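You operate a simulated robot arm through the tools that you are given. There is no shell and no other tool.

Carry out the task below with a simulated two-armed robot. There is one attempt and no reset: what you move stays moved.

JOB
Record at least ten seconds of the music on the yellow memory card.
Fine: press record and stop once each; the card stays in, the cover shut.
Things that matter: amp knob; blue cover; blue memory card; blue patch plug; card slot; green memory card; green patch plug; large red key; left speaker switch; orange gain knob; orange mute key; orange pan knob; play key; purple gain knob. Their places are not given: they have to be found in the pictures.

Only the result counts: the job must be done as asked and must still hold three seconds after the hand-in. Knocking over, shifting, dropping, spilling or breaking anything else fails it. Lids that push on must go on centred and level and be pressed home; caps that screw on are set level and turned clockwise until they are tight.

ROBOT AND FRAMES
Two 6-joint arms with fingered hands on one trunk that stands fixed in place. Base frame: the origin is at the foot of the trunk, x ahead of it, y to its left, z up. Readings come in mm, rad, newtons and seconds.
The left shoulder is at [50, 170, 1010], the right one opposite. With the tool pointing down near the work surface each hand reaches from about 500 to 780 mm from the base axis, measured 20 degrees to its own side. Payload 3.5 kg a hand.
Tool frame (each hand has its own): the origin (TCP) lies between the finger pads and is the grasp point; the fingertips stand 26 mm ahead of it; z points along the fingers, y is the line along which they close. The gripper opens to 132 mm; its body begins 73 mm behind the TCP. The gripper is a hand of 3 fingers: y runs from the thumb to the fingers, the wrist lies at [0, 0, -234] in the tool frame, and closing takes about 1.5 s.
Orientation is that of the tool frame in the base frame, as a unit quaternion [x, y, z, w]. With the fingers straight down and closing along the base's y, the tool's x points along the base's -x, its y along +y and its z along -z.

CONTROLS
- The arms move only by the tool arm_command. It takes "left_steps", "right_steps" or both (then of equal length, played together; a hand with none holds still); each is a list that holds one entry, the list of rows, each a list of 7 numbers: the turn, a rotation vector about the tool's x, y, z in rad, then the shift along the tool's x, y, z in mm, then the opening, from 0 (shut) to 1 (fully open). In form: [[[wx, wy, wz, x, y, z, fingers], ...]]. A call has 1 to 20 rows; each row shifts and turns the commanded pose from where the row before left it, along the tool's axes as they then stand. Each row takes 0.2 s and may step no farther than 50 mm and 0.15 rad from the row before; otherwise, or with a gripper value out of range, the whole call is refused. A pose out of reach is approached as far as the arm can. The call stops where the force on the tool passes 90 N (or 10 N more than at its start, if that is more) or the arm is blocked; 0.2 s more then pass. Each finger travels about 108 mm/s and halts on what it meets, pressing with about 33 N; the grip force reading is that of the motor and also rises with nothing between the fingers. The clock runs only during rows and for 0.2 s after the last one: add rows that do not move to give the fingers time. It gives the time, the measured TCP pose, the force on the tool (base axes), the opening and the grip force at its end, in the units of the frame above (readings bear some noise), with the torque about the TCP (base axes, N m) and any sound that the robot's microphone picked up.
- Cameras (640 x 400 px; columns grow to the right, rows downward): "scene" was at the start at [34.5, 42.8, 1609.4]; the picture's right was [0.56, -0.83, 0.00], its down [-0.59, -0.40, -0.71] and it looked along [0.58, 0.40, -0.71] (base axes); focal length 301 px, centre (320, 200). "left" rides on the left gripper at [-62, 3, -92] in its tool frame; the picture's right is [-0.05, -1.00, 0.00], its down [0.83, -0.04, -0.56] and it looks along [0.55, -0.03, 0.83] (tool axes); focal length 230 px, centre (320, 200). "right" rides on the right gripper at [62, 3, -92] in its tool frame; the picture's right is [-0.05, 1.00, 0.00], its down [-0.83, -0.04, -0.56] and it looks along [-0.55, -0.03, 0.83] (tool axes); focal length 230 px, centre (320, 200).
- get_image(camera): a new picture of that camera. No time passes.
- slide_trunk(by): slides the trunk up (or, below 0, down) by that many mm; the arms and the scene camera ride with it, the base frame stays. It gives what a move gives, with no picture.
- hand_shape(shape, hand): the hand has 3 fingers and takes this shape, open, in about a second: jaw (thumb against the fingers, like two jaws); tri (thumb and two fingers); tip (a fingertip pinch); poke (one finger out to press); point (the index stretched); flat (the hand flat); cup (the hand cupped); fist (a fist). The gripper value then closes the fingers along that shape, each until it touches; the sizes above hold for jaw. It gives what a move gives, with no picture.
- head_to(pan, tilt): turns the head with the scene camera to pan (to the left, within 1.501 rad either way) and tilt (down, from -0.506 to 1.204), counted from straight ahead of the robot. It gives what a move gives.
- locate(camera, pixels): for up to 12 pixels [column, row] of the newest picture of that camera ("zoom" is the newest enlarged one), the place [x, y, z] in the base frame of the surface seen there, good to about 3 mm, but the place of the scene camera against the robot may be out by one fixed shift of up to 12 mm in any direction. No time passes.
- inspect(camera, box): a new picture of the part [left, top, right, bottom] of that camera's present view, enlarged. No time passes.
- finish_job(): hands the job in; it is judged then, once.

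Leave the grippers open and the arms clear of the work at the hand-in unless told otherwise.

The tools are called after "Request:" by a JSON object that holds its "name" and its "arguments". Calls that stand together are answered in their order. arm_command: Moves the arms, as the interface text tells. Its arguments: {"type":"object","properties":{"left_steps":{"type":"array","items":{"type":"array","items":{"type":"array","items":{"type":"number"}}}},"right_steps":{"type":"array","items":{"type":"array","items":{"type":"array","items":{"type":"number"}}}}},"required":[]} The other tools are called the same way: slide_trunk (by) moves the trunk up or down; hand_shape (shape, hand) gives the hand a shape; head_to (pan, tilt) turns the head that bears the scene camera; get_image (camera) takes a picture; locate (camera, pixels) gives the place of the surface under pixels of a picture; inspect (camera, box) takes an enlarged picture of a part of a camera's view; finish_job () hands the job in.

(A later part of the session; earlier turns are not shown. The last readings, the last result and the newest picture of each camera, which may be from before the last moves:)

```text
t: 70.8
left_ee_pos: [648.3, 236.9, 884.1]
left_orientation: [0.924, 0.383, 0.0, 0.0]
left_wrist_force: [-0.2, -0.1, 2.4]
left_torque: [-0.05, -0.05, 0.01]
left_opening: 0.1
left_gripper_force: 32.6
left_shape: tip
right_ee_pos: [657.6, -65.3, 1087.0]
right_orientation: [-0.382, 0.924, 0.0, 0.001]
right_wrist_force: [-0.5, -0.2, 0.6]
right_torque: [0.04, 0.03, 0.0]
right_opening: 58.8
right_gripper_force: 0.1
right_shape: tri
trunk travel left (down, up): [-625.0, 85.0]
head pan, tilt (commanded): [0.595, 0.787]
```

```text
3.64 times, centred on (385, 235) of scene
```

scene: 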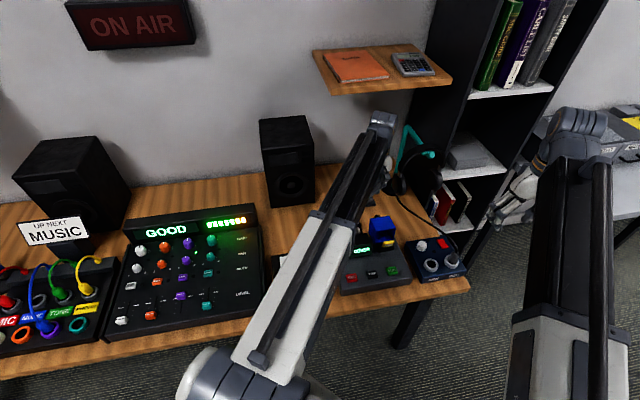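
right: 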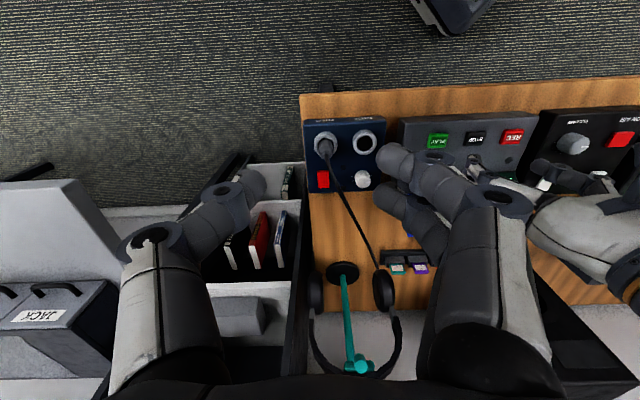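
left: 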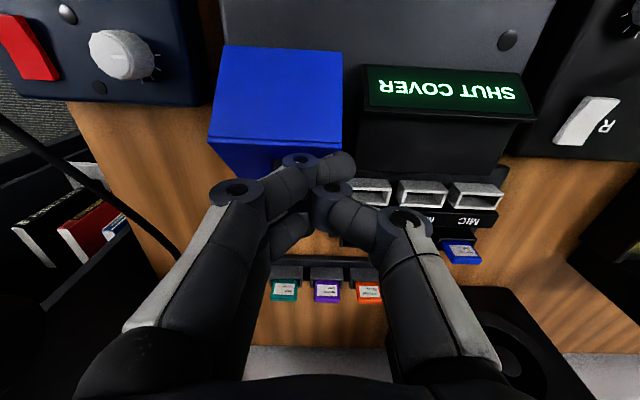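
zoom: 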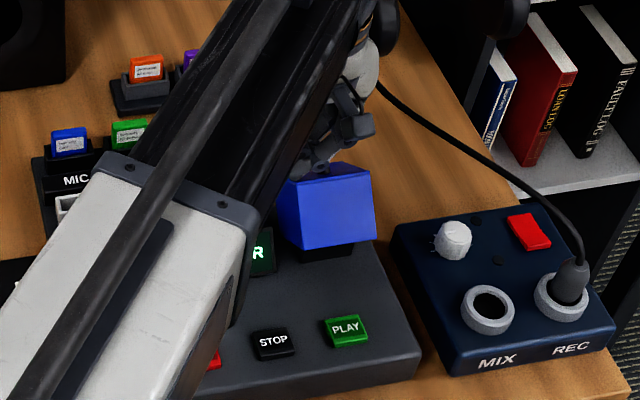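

Cover is around 45° now with little force. I keep going forward and down to let it close.

Request:
{"name": "arm_command", "arguments": {"left_steps": [[[0, 0, 0, -7, 0, 0, 0], [0, 0, 0, -7, 0, 1, 0], [0, 0, 0, -7, 0, 1, 0], [0, 0, 0, -7, 0, 2, 0], [0, 0, 0, -7, 0, 3, 0], [0, 0, 0, 0, 0, 0, 0]]]}}

Request:
{"name": "get_image", "arguments": {"camera": "left"}}

Request:
{"name": "inspect", "arguments": {"camera": "scene", "box": [340, 180, 430, 290]}}

```text
t: 72.2
left_ee_pos: [624.8, 212.5, 876.9]
left_orientation: [0.924, 0.383, 0.001, -0.001]
left_wrist_force: [-4.1, 3.3, 4.6]
left_torque: [-0.03, -0.03, 0.04]
left_opening: 0.2
left_gripper_force: 33.2
left_shape: tip
right_ee_pos: [656.6, -64.8, 1087.2]
right_orientation: [-0.383, 0.924, 0.001, 0.0]
right_wrist_force: [0.3, 0.8, 0.4]
right_torque: [0.0, -0.02, 0.01]
right_opening: 59.0
right_gripper_force: 0.0
right_shape: tri
trunk travel left (down, up): [-625.0, 85.0]
head pan, tilt (commanded): [0.595, 0.787]
```

```text
taken
```

left: 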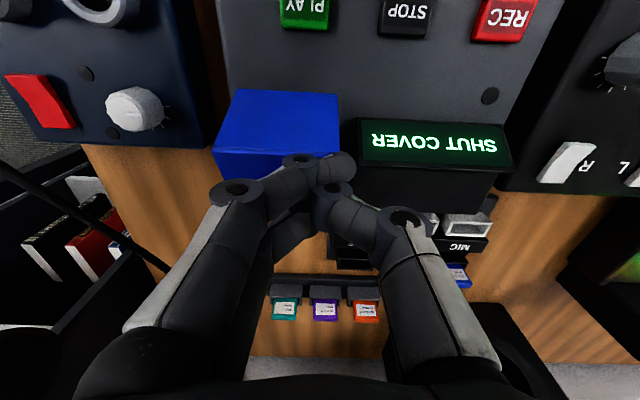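

```text
3.64 times, centred on (385, 235) of scene
```

zoom: 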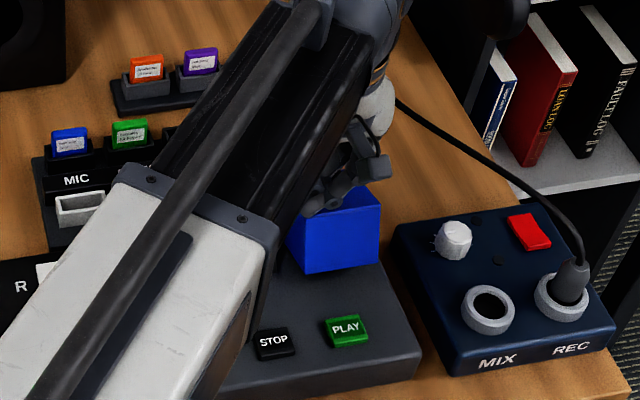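

Nearly shut (about 20° left). I continue forward and downward a little more.

Request:
{"name": "arm_command", "arguments": {"left_steps": [[[0, 0, 0, -6, -2, 3, 0], [0, 0, 0, -6, -2, 3, 0], [0, 0, 0, -6, 0, 3, 0], [0, 0, 0, 0, 0, 0, 0]]]}}

Request:
{"name": "get_image", "arguments": {"camera": "left"}}

Request:
{"name": "inspect", "arguments": {"camera": "scene", "box": [340, 180, 430, 290]}}

```text
t: 73.2
left_ee_pos: [610.1, 200.9, 868.5]
left_orientation: [0.924, 0.382, 0.0, -0.001]
left_wrist_force: [-1.4, 0.1, 0.3]
left_torque: [0.0, -0.02, 0.02]
left_opening: 0.0
left_gripper_force: 32.5
left_shape: tip
right_ee_pos: [657.5, -65.2, 1088.2]
right_orientation: [-0.383, 0.924, -0.001, -0.001]
right_wrist_force: [0.1, -0.1, -0.6]
right_torque: [0.0, -0.01, 0.0]
right_opening: 58.7
right_gripper_force: 0.1
right_shape: tri
trunk travel left (down, up): [-625.0, 85.0]
head pan, tilt (commanded): [0.595, 0.787]
```

```text
taken
```

left: 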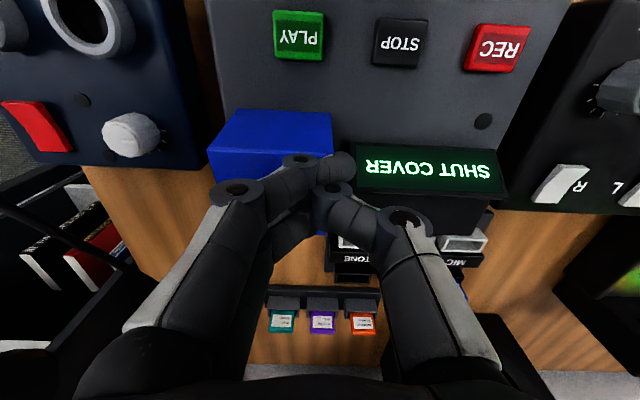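

```text
3.64 times, centred on (385, 235) of scene
```

zoom: 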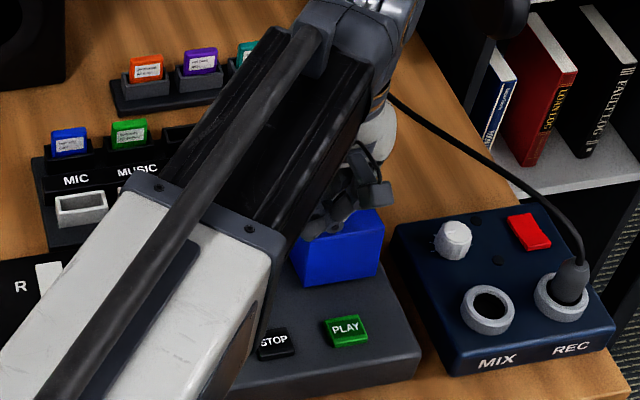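

A few degrees remain (tips at z≈842; shut top is 836). I press down 8 mm in small steps.

Request:
{"name": "arm_command", "arguments": {"left_steps": [[[0, 0, 0, -3, 0, 3, 0], [0, 0, 0, -2, 0, 3, 0], [0, 0, 0, 0, 0, 2, 0], [0, 0, 0, 0, 0, 0, 0]]]}}

Request:
{"name": "get_image", "arguments": {"camera": "left"}}

```text
t: 74.2
left_ee_pos: [605.2, 198.3, 860.4]
left_orientation: [0.924, 0.383, 0.0, -0.001]
left_wrist_force: [-3.2, 1.6, 2.0]
left_torque: [0.01, -0.02, -0.01]
left_opening: 0.0
left_gripper_force: 33.0
left_shape: tip
right_ee_pos: [656.1, -65.0, 1087.3]
right_orientation: [-0.382, 0.924, 0.0, 0.0]
right_wrist_force: [0.4, 0.7, -0.4]
right_torque: [0.0, 0.0, 0.02]
right_opening: 59.1
right_gripper_force: 0.1
right_shape: tri
trunk travel left (down, up): [-625.0, 85.0]
head pan, tilt (commanded): [0.595, 0.787]
```

```text
taken
```

left: 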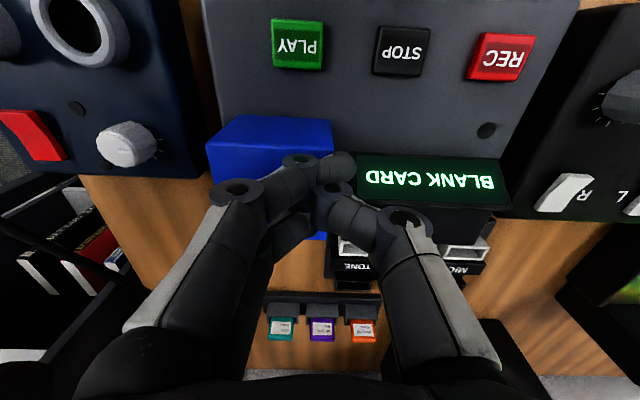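

The display now says "BLANK CARD": the cover counts as shut. I press 2 mm more to make sure, then slide away from the knob sideways and rise so I don't lift it.

Request:
{"name": "arm_command", "arguments": {"left_steps": [[[0, 0, 0, 0, 0, 2, 0], [0, 0, 0, 0, 0, 0, 0]]]}}

Request:
{"name": "arm_command", "arguments": {"left_steps": [[[0, 0, 0, 0, 0, -2, 0], [0, 0, 0, 0, -8, -1, 0], [0, 0, 0, 0, -10, -2, 0], [0, 0, 0, -10, 0, -15, 0], [0, 0, 0, -10, 0, -35, 0], [0, 0, 0, 0, 0, -40, 0]]]}}

Request:
{"name": "get_image", "arguments": {"camera": "left"}}

Request:
{"name": "get_image", "arguments": {"camera": "scene"}}

```text
t: 74.8
left_ee_pos: [605.4, 198.2, 859.3]
left_orientation: [0.924, 0.383, 0.002, -0.001]
left_wrist_force: [-1.6, 3.4, 4.2]
left_torque: [0.0, -0.08, 0.05]
left_opening: 0.2
left_gripper_force: 32.6
left_shape: tip
right_ee_pos: [655.7, -64.3, 1087.3]
right_orientation: [-0.382, 0.924, 0.0, 0.0]
right_wrist_force: [-0.2, -0.4, 0.6]
right_torque: [0.01, 0.0, 0.04]
right_opening: 58.9
right_gripper_force: 0.1
right_shape: tri
trunk travel left (down, up): [-625.0, 85.0]
head pan, tilt (commanded): [0.595, 0.787]
```

```text
t: 76.2
left_ee_pos: [578.6, 197.4, 955.5]
left_orientation: [0.924, 0.383, 0.0, 0.0]
left_wrist_force: [0.7, -0.4, -1.0]
left_torque: [0.01, 0.01, 0.0]
left_opening: 0.2
left_gripper_force: 33.1
left_shape: tip
right_ee_pos: [657.9, -64.9, 1087.2]
right_orientation: [-0.383, 0.924, 0.0, 0.0]
right_wrist_force: [0.2, 0.0, 0.5]
right_torque: [-0.03, 0.0, 0.02]
right_opening: 59.0
right_gripper_force: 0.2
right_shape: tri
trunk travel left (down, up): [-625.0, 85.0]
head pan, tilt (commanded): [0.595, 0.787]
```

```text
taken
```

left: 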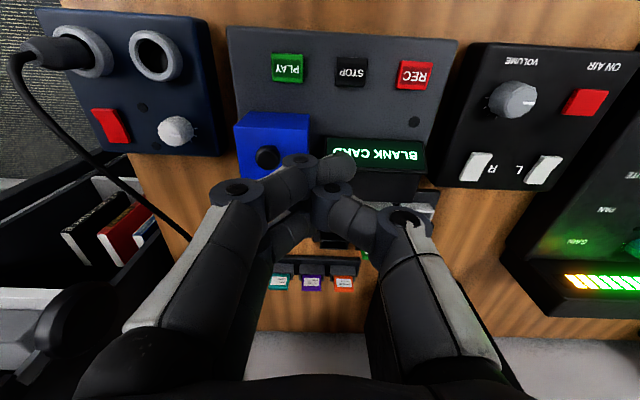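

```text
taken
```

scene: 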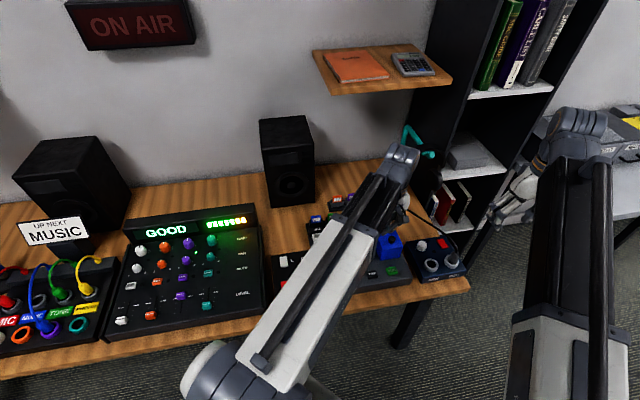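

Cover is shut and the card reads BLANK. Before recording, I check the mixer closely now that the view is clear, and verify the cover sits level.

Request:
{"name": "inspect", "arguments": {"camera": "scene", "box": [110, 200, 270, 350]}}

Request:
{"name": "inspect", "arguments": {"camera": "scene", "box": [0, 190, 120, 360]}}

Request:
{"name": "inspect", "arguments": {"camera": "left", "box": [220, 20, 470, 190]}}

Request:
{"name": "locate", "arguments": {"camera": "left", "pixels": [[242, 125], [305, 128], [245, 165], [290, 70], [352, 72], [415, 76], [266, 155]]}}

```text
2.67 times, centred on (190, 275) of scene
```

zoom: 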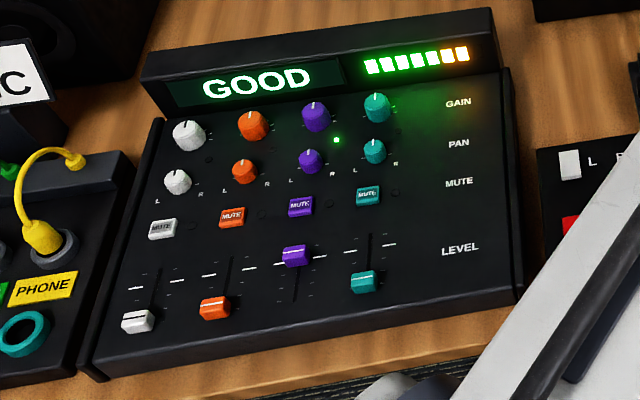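

```text
2.35 times, centred on (60, 275) of scene
```

zoom: 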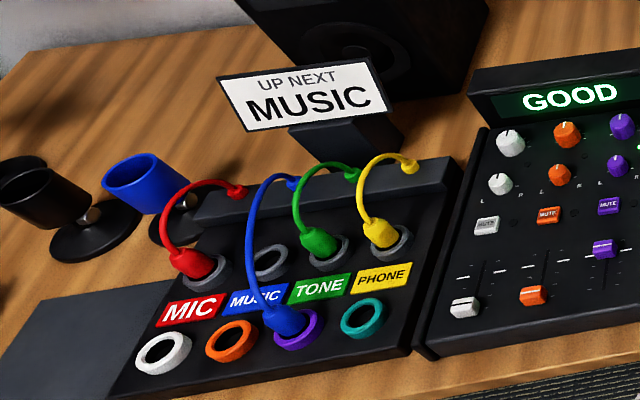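

```text
2.35 times, centred on (345, 105) of left
```

zoom: 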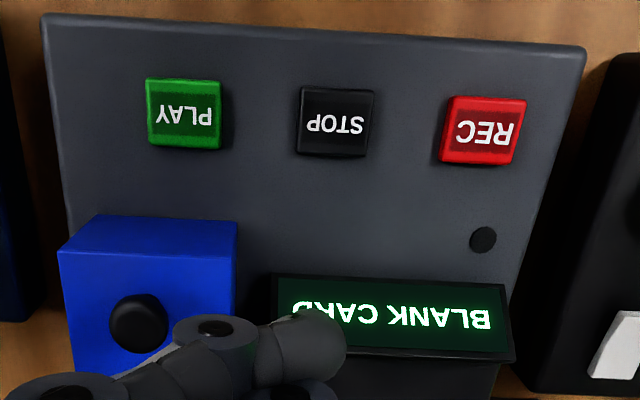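

```text
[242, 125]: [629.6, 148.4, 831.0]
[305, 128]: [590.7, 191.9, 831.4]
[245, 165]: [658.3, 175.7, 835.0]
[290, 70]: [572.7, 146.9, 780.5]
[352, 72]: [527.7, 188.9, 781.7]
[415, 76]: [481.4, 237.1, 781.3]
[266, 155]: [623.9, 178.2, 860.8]
```

Everything is ready: music on the purple channel, level GOOD, cover shut (top z≈835). For pressing keys I put the left hand in the poke shape and look at where its finger is.

Request:
{"name": "hand_shape", "arguments": {"hand": "left", "shape": "poke"}}

Request:
{"name": "get_image", "arguments": {"camera": "left"}}

```text
t: 77.1
left_ee_pos: [579.0, 198.5, 954.4]
left_orientation: [0.924, 0.383, 0.0, 0.0]
left_wrist_force: [-1.4, -0.4, 0.3]
left_torque: [-0.02, 0.01, -0.02]
left_opening: 0.1
left_gripper_force: 0.1
left_shape: poke
right_ee_pos: [657.1, -63.9, 1087.3]
right_orientation: [-0.382, 0.924, 0.0, 0.0]
right_wrist_force: [1.0, 0.0, -0.1]
right_torque: [0.01, 0.0, -0.01]
right_opening: 59.1
right_gripper_force: 0.1
right_shape: tri
trunk travel left (down, up): [-625.0, 85.0]
head pan, tilt (commanded): [0.595, 0.787]
```

```text
taken
```

left: 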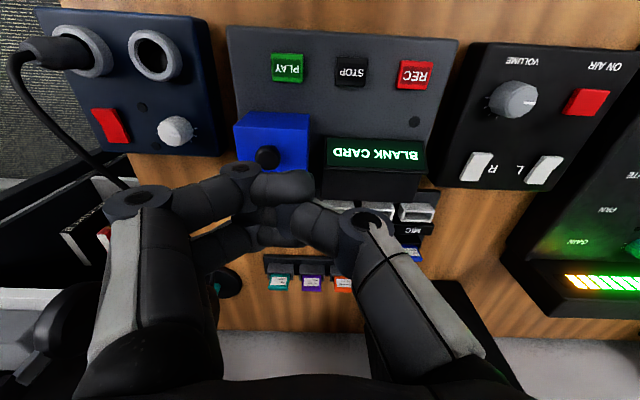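

I measure the index finger's tip in this shape.

Request:
{"name": "inspect", "arguments": {"camera": "left", "box": [180, 140, 380, 270]}}

Request:
{"name": "locate", "arguments": {"camera": "left", "pixels": [[310, 183], [300, 190], [285, 185], [262, 185], [238, 170], [320, 215], [335, 235], [270, 230], [270, 200], [370, 222]]}}

```text
3.08 times, centred on (280, 205) of left
```

zoom: 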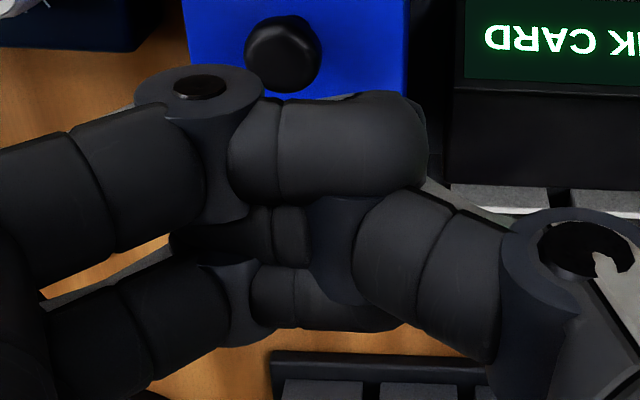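

```text
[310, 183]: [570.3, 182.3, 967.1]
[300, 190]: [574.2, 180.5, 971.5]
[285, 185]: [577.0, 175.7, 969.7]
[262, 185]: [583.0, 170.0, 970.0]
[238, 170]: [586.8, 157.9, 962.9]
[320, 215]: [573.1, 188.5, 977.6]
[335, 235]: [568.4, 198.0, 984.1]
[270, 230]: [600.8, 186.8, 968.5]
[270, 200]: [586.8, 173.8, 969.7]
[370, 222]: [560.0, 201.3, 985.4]
```

The finger looks curled at the present closing value; I'll open the poke shape fully (no arm motion) and look again.

Request:
{"name": "arm_command", "arguments": {"left_steps": [[[0, 0, 0, 0, 0, 0, 1], [0, 0, 0, 0, 0, 0, 1], [0, 0, 0, 0, 0, 0, 1], [0, 0, 0, 0, 0, 0, 1], [0, 0, 0, 0, 0, 0, 1]]]}}

Request:
{"name": "get_image", "arguments": {"camera": "left"}}

```text
t: 78.3
left_ee_pos: [578.9, 196.6, 954.5]
left_orientation: [0.924, 0.383, 0.0, 0.0]
left_wrist_force: [-0.4, 0.1, -0.3]
left_torque: [0.02, -0.01, 0.01]
left_opening: 0.3
left_gripper_force: 0.1
left_shape: poke
right_ee_pos: [656.9, -65.0, 1086.4]
right_orientation: [-0.383, 0.924, 0.0, 0.0]
right_wrist_force: [0.6, 0.5, 0.0]
right_torque: [-0.01, 0.02, 0.01]
right_opening: 58.7
right_gripper_force: 0.1
right_shape: tri
trunk travel left (down, up): [-625.0, 85.0]
head pan, tilt (commanded): [0.595, 0.787]
```

```text
taken
```

left: 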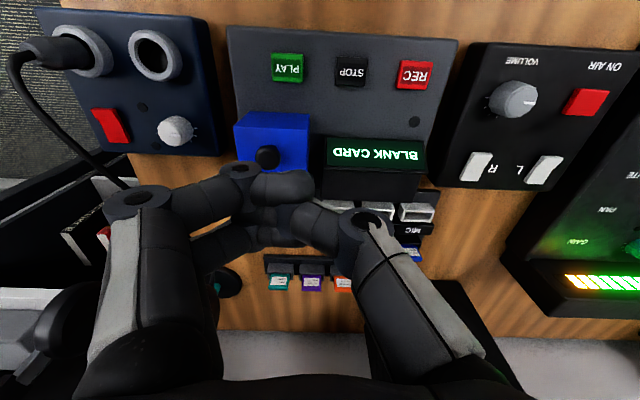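

The poke shape doesn't change. I look at the left hand from the right camera and the scene to see which part is lowest.

Request:
{"name": "get_image", "arguments": {"camera": "right"}}

Request:
{"name": "inspect", "arguments": {"camera": "scene", "box": [340, 140, 440, 260]}}

```text
taken
```

right: 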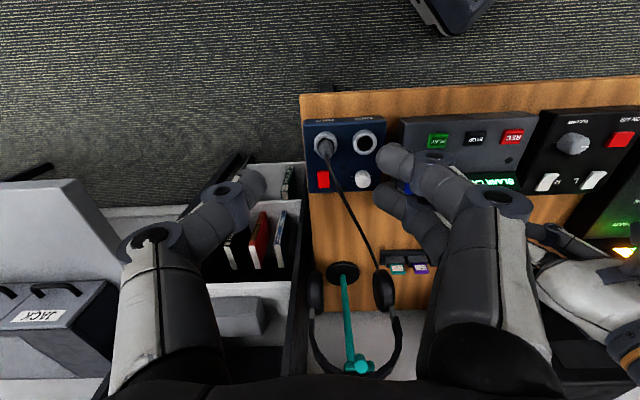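

```text
3.33 times, centred on (390, 200) of scene
```

zoom: 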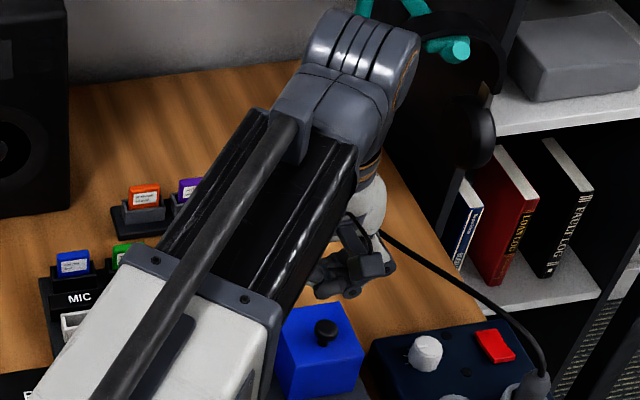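

I'll try the "point" shape (index stretched), which should give a clear single fingertip; there is ample height here.

Request:
{"name": "hand_shape", "arguments": {"hand": "left", "shape": "point"}}

Request:
{"name": "get_image", "arguments": {"camera": "left"}}

Request:
{"name": "inspect", "arguments": {"camera": "left", "box": [180, 100, 420, 270]}}

```text
t: 79.2
left_ee_pos: [579.4, 198.3, 954.9]
left_orientation: [0.924, 0.383, -0.001, 0.0]
left_wrist_force: [0.6, 0.1, 0.3]
left_torque: [0.03, -0.04, 0.0]
left_opening: 0.0
left_gripper_force: 0.1
left_shape: point
right_ee_pos: [658.5, -65.3, 1087.5]
right_orientation: [-0.382, 0.924, -0.001, 0.001]
right_wrist_force: [-0.6, 0.3, -0.7]
right_torque: [-0.02, -0.03, -0.01]
right_opening: 59.1
right_gripper_force: 0.1
right_shape: tri
trunk travel left (down, up): [-625.0, 85.0]
head pan, tilt (commanded): [0.595, 0.787]
```

```text
taken
```

left: 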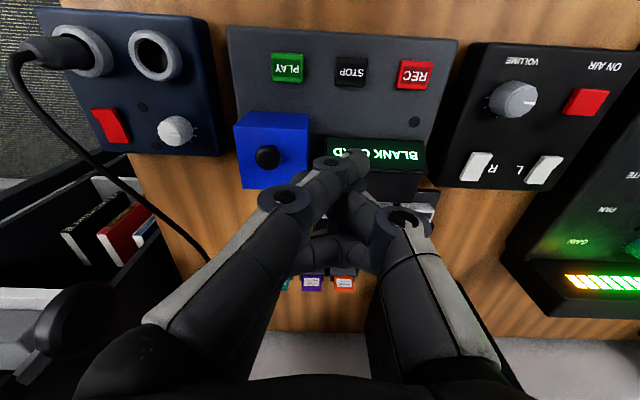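

```text
2.35 times, centred on (300, 185) of left
```

zoom: 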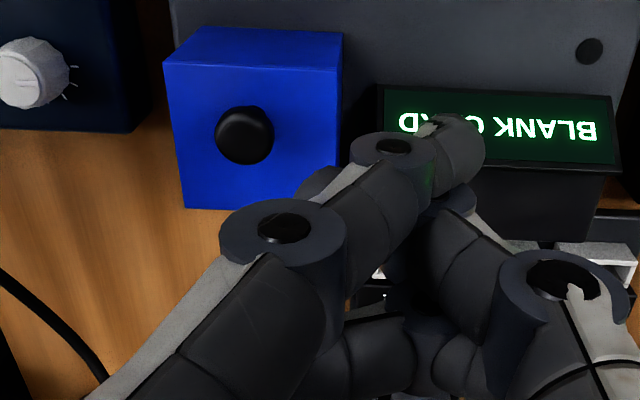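

The index is now stretched with its tip near (357,158). I measure the tip.

Request:
{"name": "locate", "arguments": {"camera": "left", "pixels": [[357, 155], [362, 162], [352, 152], [365, 170], [345, 165], [333, 163], [357, 165], [284, 197], [372, 185], [350, 215]]}}

Request:
{"name": "inspect", "arguments": {"camera": "left", "box": [310, 130, 400, 220]}}

```text
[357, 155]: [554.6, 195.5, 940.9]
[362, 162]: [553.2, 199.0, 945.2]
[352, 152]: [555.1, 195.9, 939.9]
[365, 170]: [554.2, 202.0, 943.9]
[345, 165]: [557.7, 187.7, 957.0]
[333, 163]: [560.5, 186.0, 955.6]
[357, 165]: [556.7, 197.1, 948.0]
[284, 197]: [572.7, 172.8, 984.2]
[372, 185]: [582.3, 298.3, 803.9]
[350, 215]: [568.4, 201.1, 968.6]
```

```text
4.44 times, centred on (355, 175) of left
```

zoom: 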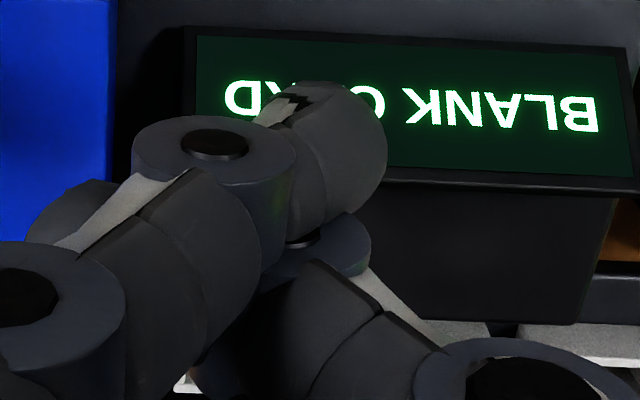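

The stretched index tip sits at about tool (−11, −19.5, +28). REC's centre is about (482,235), top z≈781. I move so the tip is above REC, first sideways then down to about 25 mm above the key, and look.

Request:
{"name": "arm_command", "arguments": {"left_steps": [[[0, 0, 0, -15.8, -37.5, 0, 0], [0, 0, 0, -15.8, -37.5, 0, 0], [0, 0, 0, 0, 0, 40, 0], [0, 0, 0, 0, 0, 40, 0], [0, 0, 0, 0, 0, 40, 0], [0, 0, 0, 0, 0, 0, 0]]]}}

Request:
{"name": "get_image", "arguments": {"camera": "left"}}

Request:
{"name": "inspect", "arguments": {"camera": "left", "box": [280, 80, 440, 220]}}

Request:
{"name": "get_image", "arguments": {"camera": "scene"}}

```text
t: 80.6
left_ee_pos: [505.4, 230.0, 834.3]
left_orientation: [0.924, 0.383, -0.001, 0.0]
left_wrist_force: [-0.5, 0.0, 0.4]
left_torque: [-0.04, 0.03, 0.04]
left_opening: 0.0
left_gripper_force: 0.1
left_shape: point
right_ee_pos: [656.6, -66.1, 1087.2]
right_orientation: [-0.382, 0.924, 0.0, 0.0]
right_wrist_force: [-0.3, 0.3, -1.1]
right_torque: [0.03, 0.02, 0.02]
right_opening: 58.6
right_gripper_force: 0.0
right_shape: tri
trunk travel left (down, up): [-625.0, 85.0]
head pan, tilt (commanded): [0.595, 0.787]
```

```text
taken
```

left: 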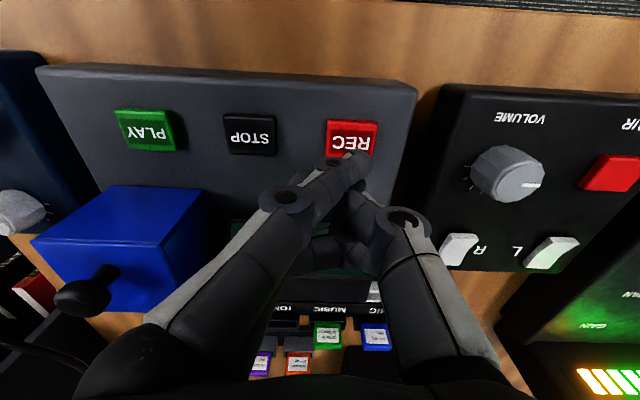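

```text
2.86 times, centred on (360, 150) of left
```

zoom: 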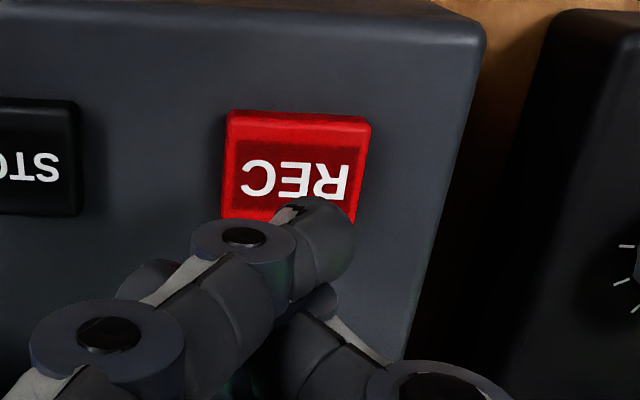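

```text
taken
```

scene: 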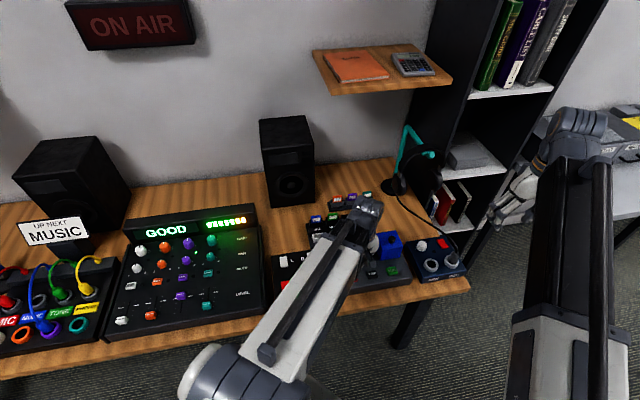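

The spot below the fingertip projects to (351,141), right at REC's top centre (351.6,142). I lower 20 mm quickly and then gently 8 mm more onto the key.

Request:
{"name": "arm_command", "arguments": {"left_steps": [[[0, 0, 0, 0.5, 0, 20, 0], [0, 0, 0, 0, 0, 3, 0], [0, 0, 0, 0, 0, 3, 0], [0, 0, 0, 0, 0, 2, 0]]]}}

Request:
{"name": "get_image", "arguments": {"camera": "left"}}

Request:
{"name": "inspect", "arguments": {"camera": "scene", "box": [330, 200, 430, 300]}}

```text
t: 81.6
left_ee_pos: [505.4, 228.7, 804.0]
left_orientation: [0.924, 0.382, 0.001, -0.001]
left_wrist_force: [-0.4, -0.9, 1.9]
left_torque: [-0.05, 0.06, 0.03]
left_opening: 0.2
left_gripper_force: 0.0
left_shape: point
right_ee_pos: [657.0, -65.1, 1087.5]
right_orientation: [-0.382, 0.924, 0.0, 0.0]
right_wrist_force: [0.7, 0.0, -0.6]
right_torque: [0.01, -0.01, 0.01]
right_opening: 58.7
right_gripper_force: 0.1
right_shape: tri
trunk travel left (down, up): [-625.0, 85.0]
head pan, tilt (commanded): [0.595, 0.787]
heard: click
```

```text
taken
```

left: 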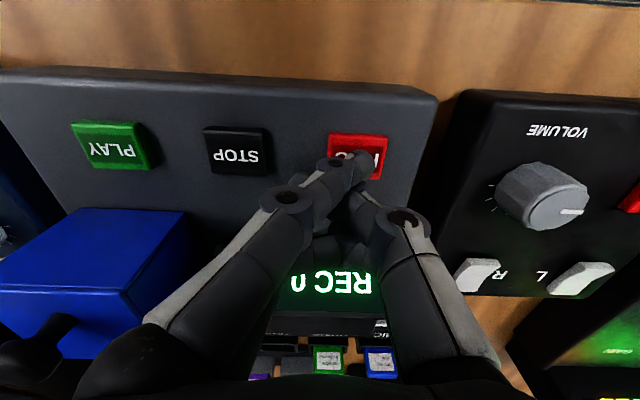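

```text
4.00 times, centred on (380, 250) of scene
```

zoom: 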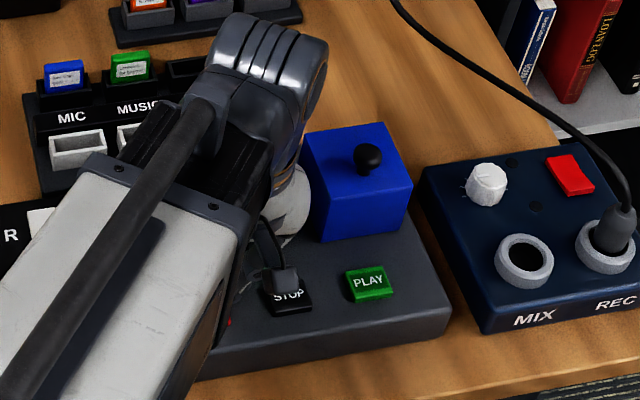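

I heard a click and the display shows "REC 0" — recording has started. I raise the finger straight up and move it above STOP, then let time pass.

Request:
{"name": "arm_command", "arguments": {"left_steps": [[[0, 0, 0, 0, 0, -10, 0], [0, 0, 0, 0, 0, -18, 0], [0, 0, 0, 0, 32.3, 0, 0], [0, 0, 0, 0, 32.3, 0, 0], [0, 0, 0, 0, 0, 0, 0], [0, 0, 0, 0, 0, 0, 0], [0, 0, 0, 0, 0, 0, 0], [0, 0, 0, 0, 0, 0, 0], [0, 0, 0, 0, 0, 0, 0], [0, 0, 0, 0, 0, 0, 0]]]}}

Request:
{"name": "get_image", "arguments": {"camera": "left"}}

Request:
{"name": "inspect", "arguments": {"camera": "left", "box": [270, 80, 430, 220]}}

Request:
{"name": "get_image", "arguments": {"camera": "scene"}}

```text
t: 83.8
left_ee_pos: [551.2, 184.6, 832.6]
left_orientation: [0.924, 0.382, 0.0, 0.0]
left_wrist_force: [1.1, -0.3, -0.2]
left_torque: [0.0, 0.0, 0.02]
left_opening: 0.0
left_gripper_force: 0.0
left_shape: point
right_ee_pos: [658.0, -65.0, 1087.5]
right_orientation: [-0.383, 0.924, 0.0, 0.0]
right_wrist_force: [0.4, 0.1, 0.8]
right_torque: [-0.02, 0.03, -0.02]
right_opening: 59.0
right_gripper_force: 0.0
right_shape: tri
trunk travel left (down, up): [-625.0, 85.0]
head pan, tilt (commanded): [0.595, 0.787]
```

```text
taken
```

left: 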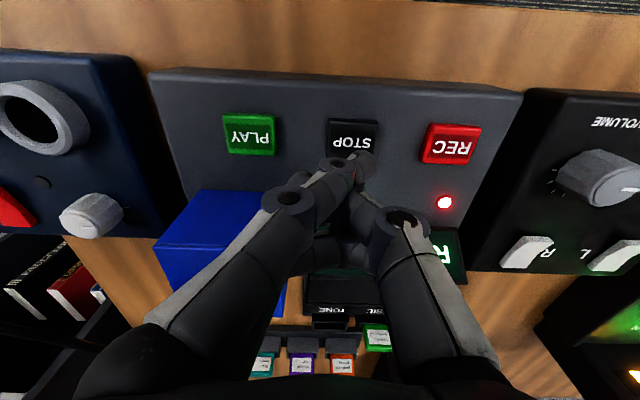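

```text
2.86 times, centred on (350, 150) of left
```

zoom: 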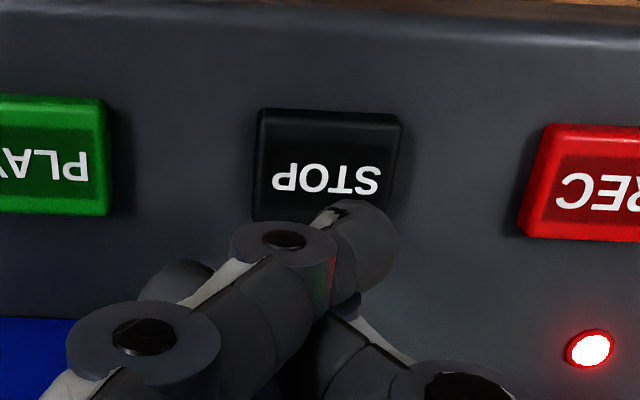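

```text
taken
```

scene: 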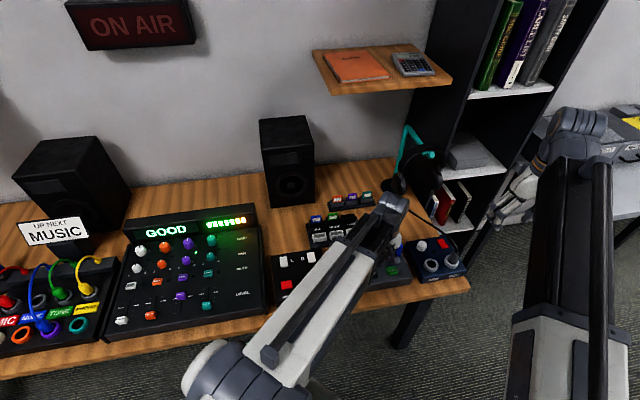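

The record lamp is lit red and the finger is right above STOP (small 1 mm correction). I wait in place; recording began at about t=81.4, so I'll wait until past t=95.

Request:
{"name": "arm_command", "arguments": {"left_steps": [[[0, 0, 0, 0, -0.9, 0, 0], [0, 0, 0, 0, 0, 0, 0], [0, 0, 0, 0, 0, 0, 0], [0, 0, 0, 0, 0, 0, 0], [0, 0, 0, 0, 0, 0, 0], [0, 0, 0, 0, 0, 0, 0], [0, 0, 0, 0, 0, 0, 0], [0, 0, 0, 0, 0, 0, 0], [0, 0, 0, 0, 0, 0, 0], [0, 0, 0, 0, 0, 0, 0], [0, 0, 0, 0, 0, 0, 0], [0, 0, 0, 0, 0, 0, 0], [0, 0, 0, 0, 0, 0, 0], [0, 0, 0, 0, 0, 0, 0], [0, 0, 0, 0, 0, 0, 0], [0, 0, 0, 0, 0, 0, 0], [0, 0, 0, 0, 0, 0, 0], [0, 0, 0, 0, 0, 0, 0], [0, 0, 0, 0, 0, 0, 0], [0, 0, 0, 0, 0, 0, 0]]]}}

Request:
{"name": "inspect", "arguments": {"camera": "left", "box": [270, 80, 500, 300]}}

Request:
{"name": "inspect", "arguments": {"camera": "scene", "box": [110, 200, 270, 350]}}

```text
t: 88.0
left_ee_pos: [549.6, 185.2, 833.1]
left_orientation: [0.924, 0.383, 0.0, 0.0]
left_wrist_force: [-0.8, 0.2, 0.1]
left_torque: [-0.02, -0.01, 0.03]
left_opening: 0.0
left_gripper_force: 0.0
left_shape: point
right_ee_pos: [658.1, -65.6, 1087.7]
right_orientation: [-0.383, 0.924, 0.0, 0.0]
right_wrist_force: [-0.5, 0.2, 0.3]
right_torque: [-0.01, 0.0, -0.02]
right_opening: 59.1
right_gripper_force: 0.0
right_shape: tri
trunk travel left (down, up): [-625.0, 85.0]
head pan, tilt (commanded): [0.595, 0.787]
```

```text
1.82 times, centred on (385, 190) of left
```

zoom: 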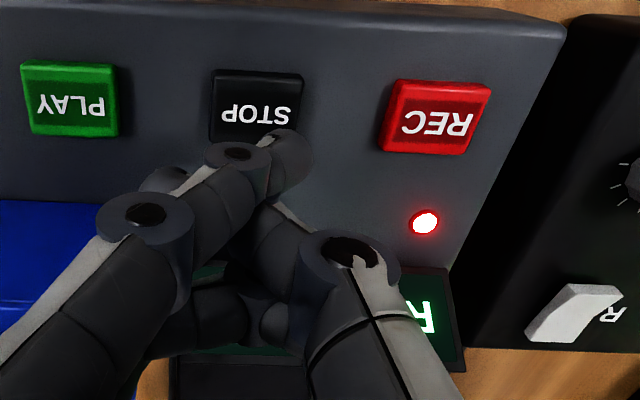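

```text
2.67 times, centred on (190, 275) of scene
```

zoom: 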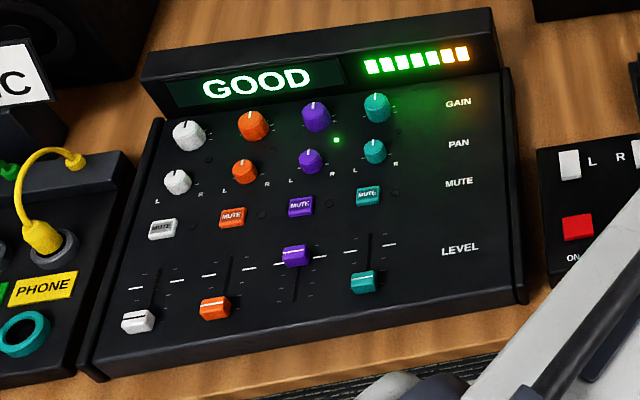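

Still recording (lamp red, level GOOD) at t=88. I keep waiting another 8 seconds in place.

Request:
{"name": "arm_command", "arguments": {"left_steps": [[[0, 0, 0, 0, 0, 0, 0], [0, 0, 0, 0, 0, 0, 0], [0, 0, 0, 0, 0, 0, 0], [0, 0, 0, 0, 0, 0, 0], [0, 0, 0, 0, 0, 0, 0], [0, 0, 0, 0, 0, 0, 0], [0, 0, 0, 0, 0, 0, 0], [0, 0, 0, 0, 0, 0, 0], [0, 0, 0, 0, 0, 0, 0], [0, 0, 0, 0, 0, 0, 0], [0, 0, 0, 0, 0, 0, 0], [0, 0, 0, 0, 0, 0, 0], [0, 0, 0, 0, 0, 0, 0], [0, 0, 0, 0, 0, 0, 0], [0, 0, 0, 0, 0, 0, 0], [0, 0, 0, 0, 0, 0, 0], [0, 0, 0, 0, 0, 0, 0], [0, 0, 0, 0, 0, 0, 0], [0, 0, 0, 0, 0, 0, 0], [0, 0, 0, 0, 0, 0, 0]]]}}

Request:
{"name": "arm_command", "arguments": {"left_steps": [[[0, 0, 0, 0, 0, 0, 0], [0, 0, 0, 0, 0, 0, 0], [0, 0, 0, 0, 0, 0, 0], [0, 0, 0, 0, 0, 0, 0], [0, 0, 0, 0, 0, 0, 0], [0, 0, 0, 0, 0, 0, 0], [0, 0, 0, 0, 0, 0, 0], [0, 0, 0, 0, 0, 0, 0], [0, 0, 0, 0, 0, 0, 0], [0, 0, 0, 0, 0, 0, 0], [0, 0, 0, 0, 0, 0, 0], [0, 0, 0, 0, 0, 0, 0], [0, 0, 0, 0, 0, 0, 0], [0, 0, 0, 0, 0, 0, 0], [0, 0, 0, 0, 0, 0, 0], [0, 0, 0, 0, 0, 0, 0], [0, 0, 0, 0, 0, 0, 0], [0, 0, 0, 0, 0, 0, 0], [0, 0, 0, 0, 0, 0, 0], [0, 0, 0, 0, 0, 0, 0]]]}}

Request:
{"name": "get_image", "arguments": {"camera": "left"}}

Request:
{"name": "inspect", "arguments": {"camera": "scene", "box": [110, 200, 270, 350]}}

```text
t: 92.2
left_ee_pos: [550.3, 184.1, 833.4]
left_orientation: [0.924, 0.382, 0.0, 0.0]
left_wrist_force: [0.0, -0.3, -0.3]
left_torque: [-0.04, 0.02, -0.03]
left_opening: 0.3
left_gripper_force: 0.1
left_shape: point
right_ee_pos: [657.3, -65.0, 1088.6]
right_orientation: [-0.382, 0.924, -0.001, 0.001]
right_wrist_force: [-0.1, 0.8, -2.0]
right_torque: [-0.02, -0.01, -0.01]
right_opening: 59.1
right_gripper_force: 0.0
right_shape: tri
trunk travel left (down, up): [-625.0, 85.0]
head pan, tilt (commanded): [0.595, 0.787]
```

```text
t: 96.4
left_ee_pos: [548.9, 185.2, 833.4]
left_orientation: [0.924, 0.382, 0.0, 0.0]
left_wrist_force: [-0.2, 0.1, 0.5]
left_torque: [0.0, -0.02, 0.02]
left_opening: 0.0
left_gripper_force: 0.1
left_shape: point
right_ee_pos: [658.6, -66.6, 1086.5]
right_orientation: [-0.383, 0.924, 0.0, 0.001]
right_wrist_force: [-1.1, -0.3, -0.6]
right_torque: [-0.03, -0.01, 0.03]
right_opening: 58.9
right_gripper_force: 0.1
right_shape: tri
trunk travel left (down, up): [-625.0, 85.0]
head pan, tilt (commanded): [0.595, 0.787]
```

```text
taken
```

left: 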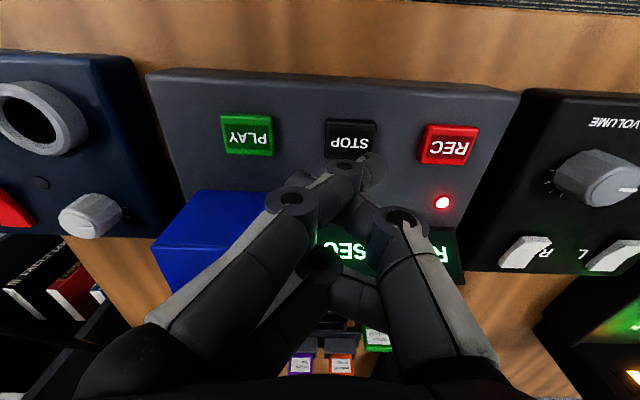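

```text
2.67 times, centred on (190, 275) of scene
```

zoom: 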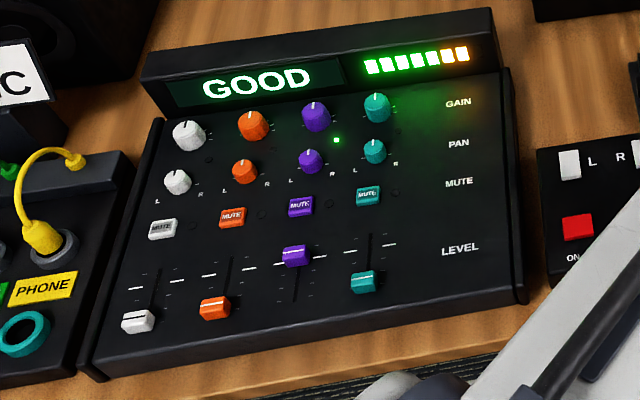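

The lamp is still red and the display counts ("…SEC"), about 15 s recorded. The fingers look slightly shifted versus before, so I zoom in to check the index tip before pressing STOP.

Request:
{"name": "inspect", "arguments": {"camera": "left", "box": [270, 80, 430, 300]}}

Request:
{"name": "locate", "arguments": {"camera": "left", "pixels": [[372, 165], [365, 160], [375, 175], [347, 165], [290, 198], [380, 180], [318, 262], [370, 185]]}}

Request:
{"name": "inspect", "arguments": {"camera": "left", "box": [310, 110, 410, 210]}}

```text
1.82 times, centred on (350, 190) of left
```

zoom: 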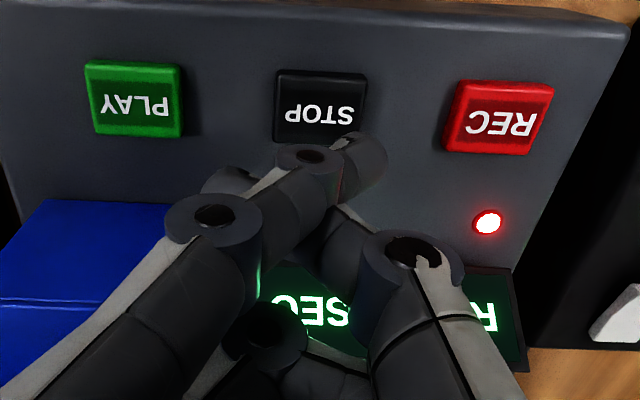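

```text
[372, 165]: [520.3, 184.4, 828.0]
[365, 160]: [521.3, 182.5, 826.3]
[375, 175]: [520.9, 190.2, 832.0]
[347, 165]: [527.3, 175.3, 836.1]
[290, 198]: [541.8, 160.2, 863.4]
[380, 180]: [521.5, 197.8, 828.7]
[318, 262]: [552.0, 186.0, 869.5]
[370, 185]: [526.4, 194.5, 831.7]
```

```text
4.00 times, centred on (360, 160) of left
```

zoom: 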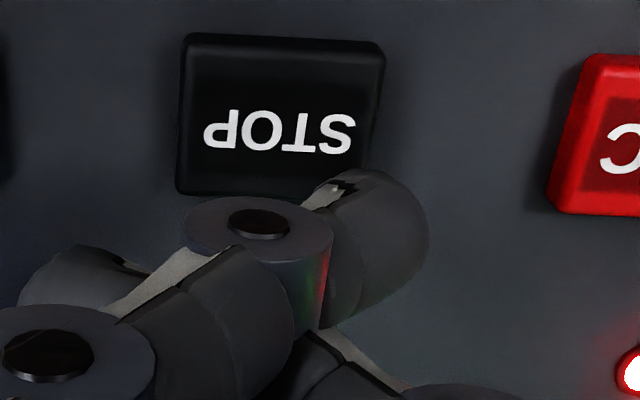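

The index has crept about 8 mm toward the thumb side; its landing spot is now (363,141) while STOP's centre is (349.5,143). I shift +9 mm in y and re-check.

Request:
{"name": "arm_command", "arguments": {"left_steps": [[[0, 0, 0, 0.8, 9, 0, 0], [0, 0, 0, 0, 0, 0, 0]]]}}

Request:
{"name": "inspect", "arguments": {"camera": "left", "box": [310, 110, 410, 210]}}

```text
t: 97.0
left_ee_pos: [555.8, 177.1, 832.4]
left_orientation: [0.924, 0.383, 0.0, 0.0]
left_wrist_force: [0.6, -0.3, -0.2]
left_torque: [0.02, 0.0, -0.01]
left_opening: 0.0
left_gripper_force: 0.0
left_shape: point
right_ee_pos: [656.8, -65.1, 1086.8]
right_orientation: [-0.383, 0.924, 0.0, 0.0]
right_wrist_force: [-0.7, -0.1, -1.5]
right_torque: [-0.01, 0.01, -0.04]
right_opening: 58.9
right_gripper_force: 0.0
right_shape: tri
trunk travel left (down, up): [-625.0, 85.0]
head pan, tilt (commanded): [0.595, 0.787]
```

```text
4.00 times, centred on (360, 160) of left
```

zoom: 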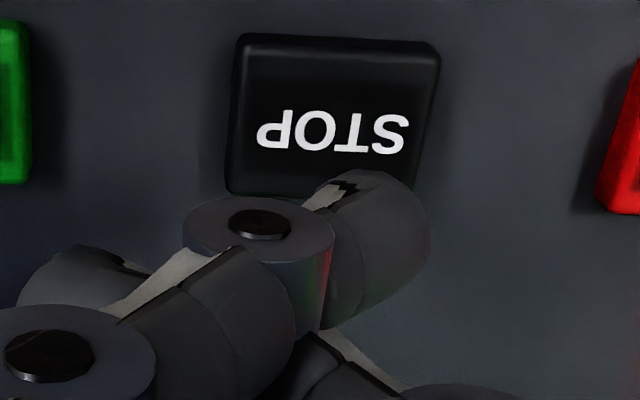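

The landing spot now coincides with STOP's centre (363,143). I press: 20 mm fast, then 10 mm gently.

Request:
{"name": "arm_command", "arguments": {"left_steps": [[[0, 0, 0, 0, 0, 20, 0], [0, 0, 0, 0, 0, 4, 0], [0, 0, 0, 0, 0, 3, 0], [0, 0, 0, 0, 0, 2, 0]]]}}

Request:
{"name": "get_image", "arguments": {"camera": "left"}}

```text
t: 98.0
left_ee_pos: [555.2, 177.1, 803.9]
left_orientation: [0.924, 0.382, 0.0, 0.0]
left_wrist_force: [-0.1, -0.8, -0.3]
left_torque: [-0.02, -0.01, -0.01]
left_opening: 0.1
left_gripper_force: 0.1
left_shape: point
right_ee_pos: [658.6, -64.5, 1086.8]
right_orientation: [-0.383, 0.924, 0.0, 0.0]
right_wrist_force: [-0.6, -0.7, 0.1]
right_torque: [0.04, 0.02, -0.03]
right_opening: 58.9
right_gripper_force: 0.0
right_shape: tri
trunk travel left (down, up): [-625.0, 85.0]
head pan, tilt (commanded): [0.595, 0.787]
```

```text
taken
```

left: 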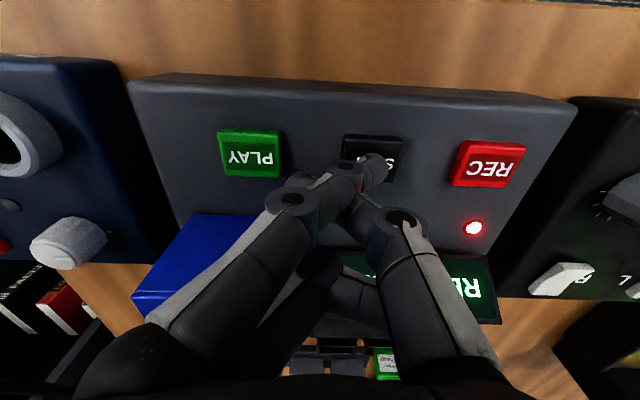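

No click and no force yet, so the key isn't pressed. I go on down 2 mm at a time.

Request:
{"name": "arm_command", "arguments": {"left_steps": [[[0, 0, 0, 0, 0, 2, 0], [0, 0, 0, 0, 0, 2, 0], [0, 0, 0, 0, 0, 0, 0]]]}}

Request:
{"name": "get_image", "arguments": {"camera": "left"}}

```text
t: 98.8
left_ee_pos: [555.5, 177.7, 800.1]
left_orientation: [0.924, 0.382, 0.001, 0.0]
left_wrist_force: [0.9, -0.3, 2.2]
left_torque: [-0.01, 0.04, 0.01]
left_opening: 0.2
left_gripper_force: 0.0
left_shape: point
right_ee_pos: [656.3, -65.1, 1087.3]
right_orientation: [-0.383, 0.924, 0.0, 0.0]
right_wrist_force: [0.4, 0.1, 0.7]
right_torque: [0.01, 0.03, 0.01]
right_opening: 59.0
right_gripper_force: 0.0
right_shape: tri
trunk travel left (down, up): [-625.0, 85.0]
head pan, tilt (commanded): [0.595, 0.787]
heard: click
```

```text
taken
```

left: 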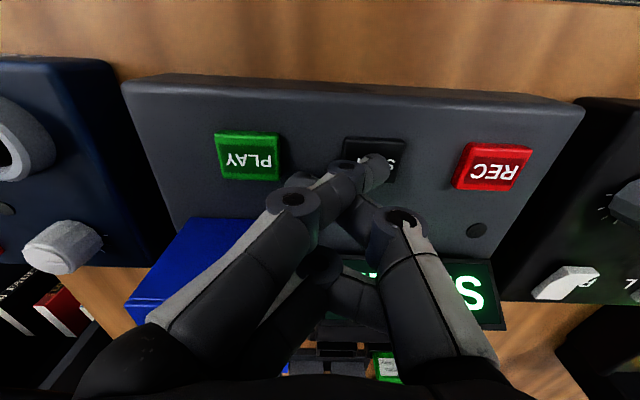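

Click heard and the record lamp went out; the display begins with "S". I raise the finger straight up and away, then read the display.

Request:
{"name": "arm_command", "arguments": {"left_steps": [[[0, 0, 0, 0, 0, -15, 0], [0, 0, 0, 0, 0, -35, 0], [0, 0, 0, 0, 0, -45, 0], [0, 0, 0, 0, 0, -45, 0], [0, 0, 0, -20, -30, -20, 0]]]}}

Request:
{"name": "get_image", "arguments": {"camera": "left"}}

Request:
{"name": "get_image", "arguments": {"camera": "scene"}}

```text
t: 100.0
left_ee_pos: [523.6, 182.7, 962.7]
left_orientation: [0.924, 0.382, 0.001, 0.0]
left_wrist_force: [0.9, 0.0, 0.3]
left_torque: [-0.02, -0.01, 0.0]
left_opening: 0.0
left_gripper_force: 0.1
left_shape: point
right_ee_pos: [656.1, -64.6, 1087.1]
right_orientation: [-0.383, 0.924, 0.0, 0.0]
right_wrist_force: [-0.1, -0.5, -0.8]
right_torque: [0.01, -0.01, 0.01]
right_opening: 59.1
right_gripper_force: 0.0
right_shape: tri
trunk travel left (down, up): [-625.0, 85.0]
head pan, tilt (commanded): [0.595, 0.787]
```

```text
taken
```

left: 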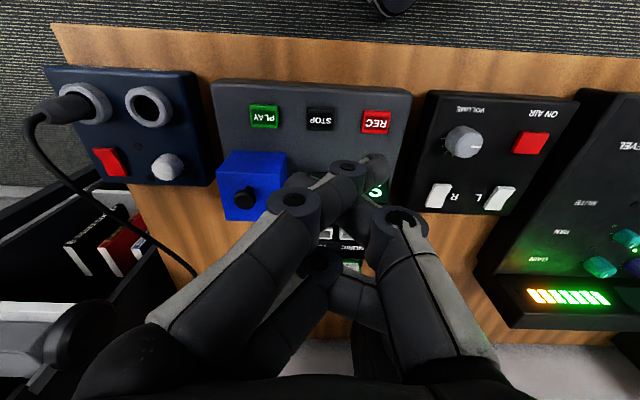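

```text
taken
```

scene: 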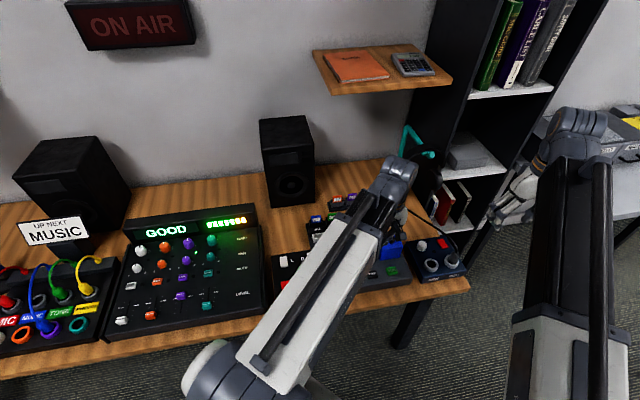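

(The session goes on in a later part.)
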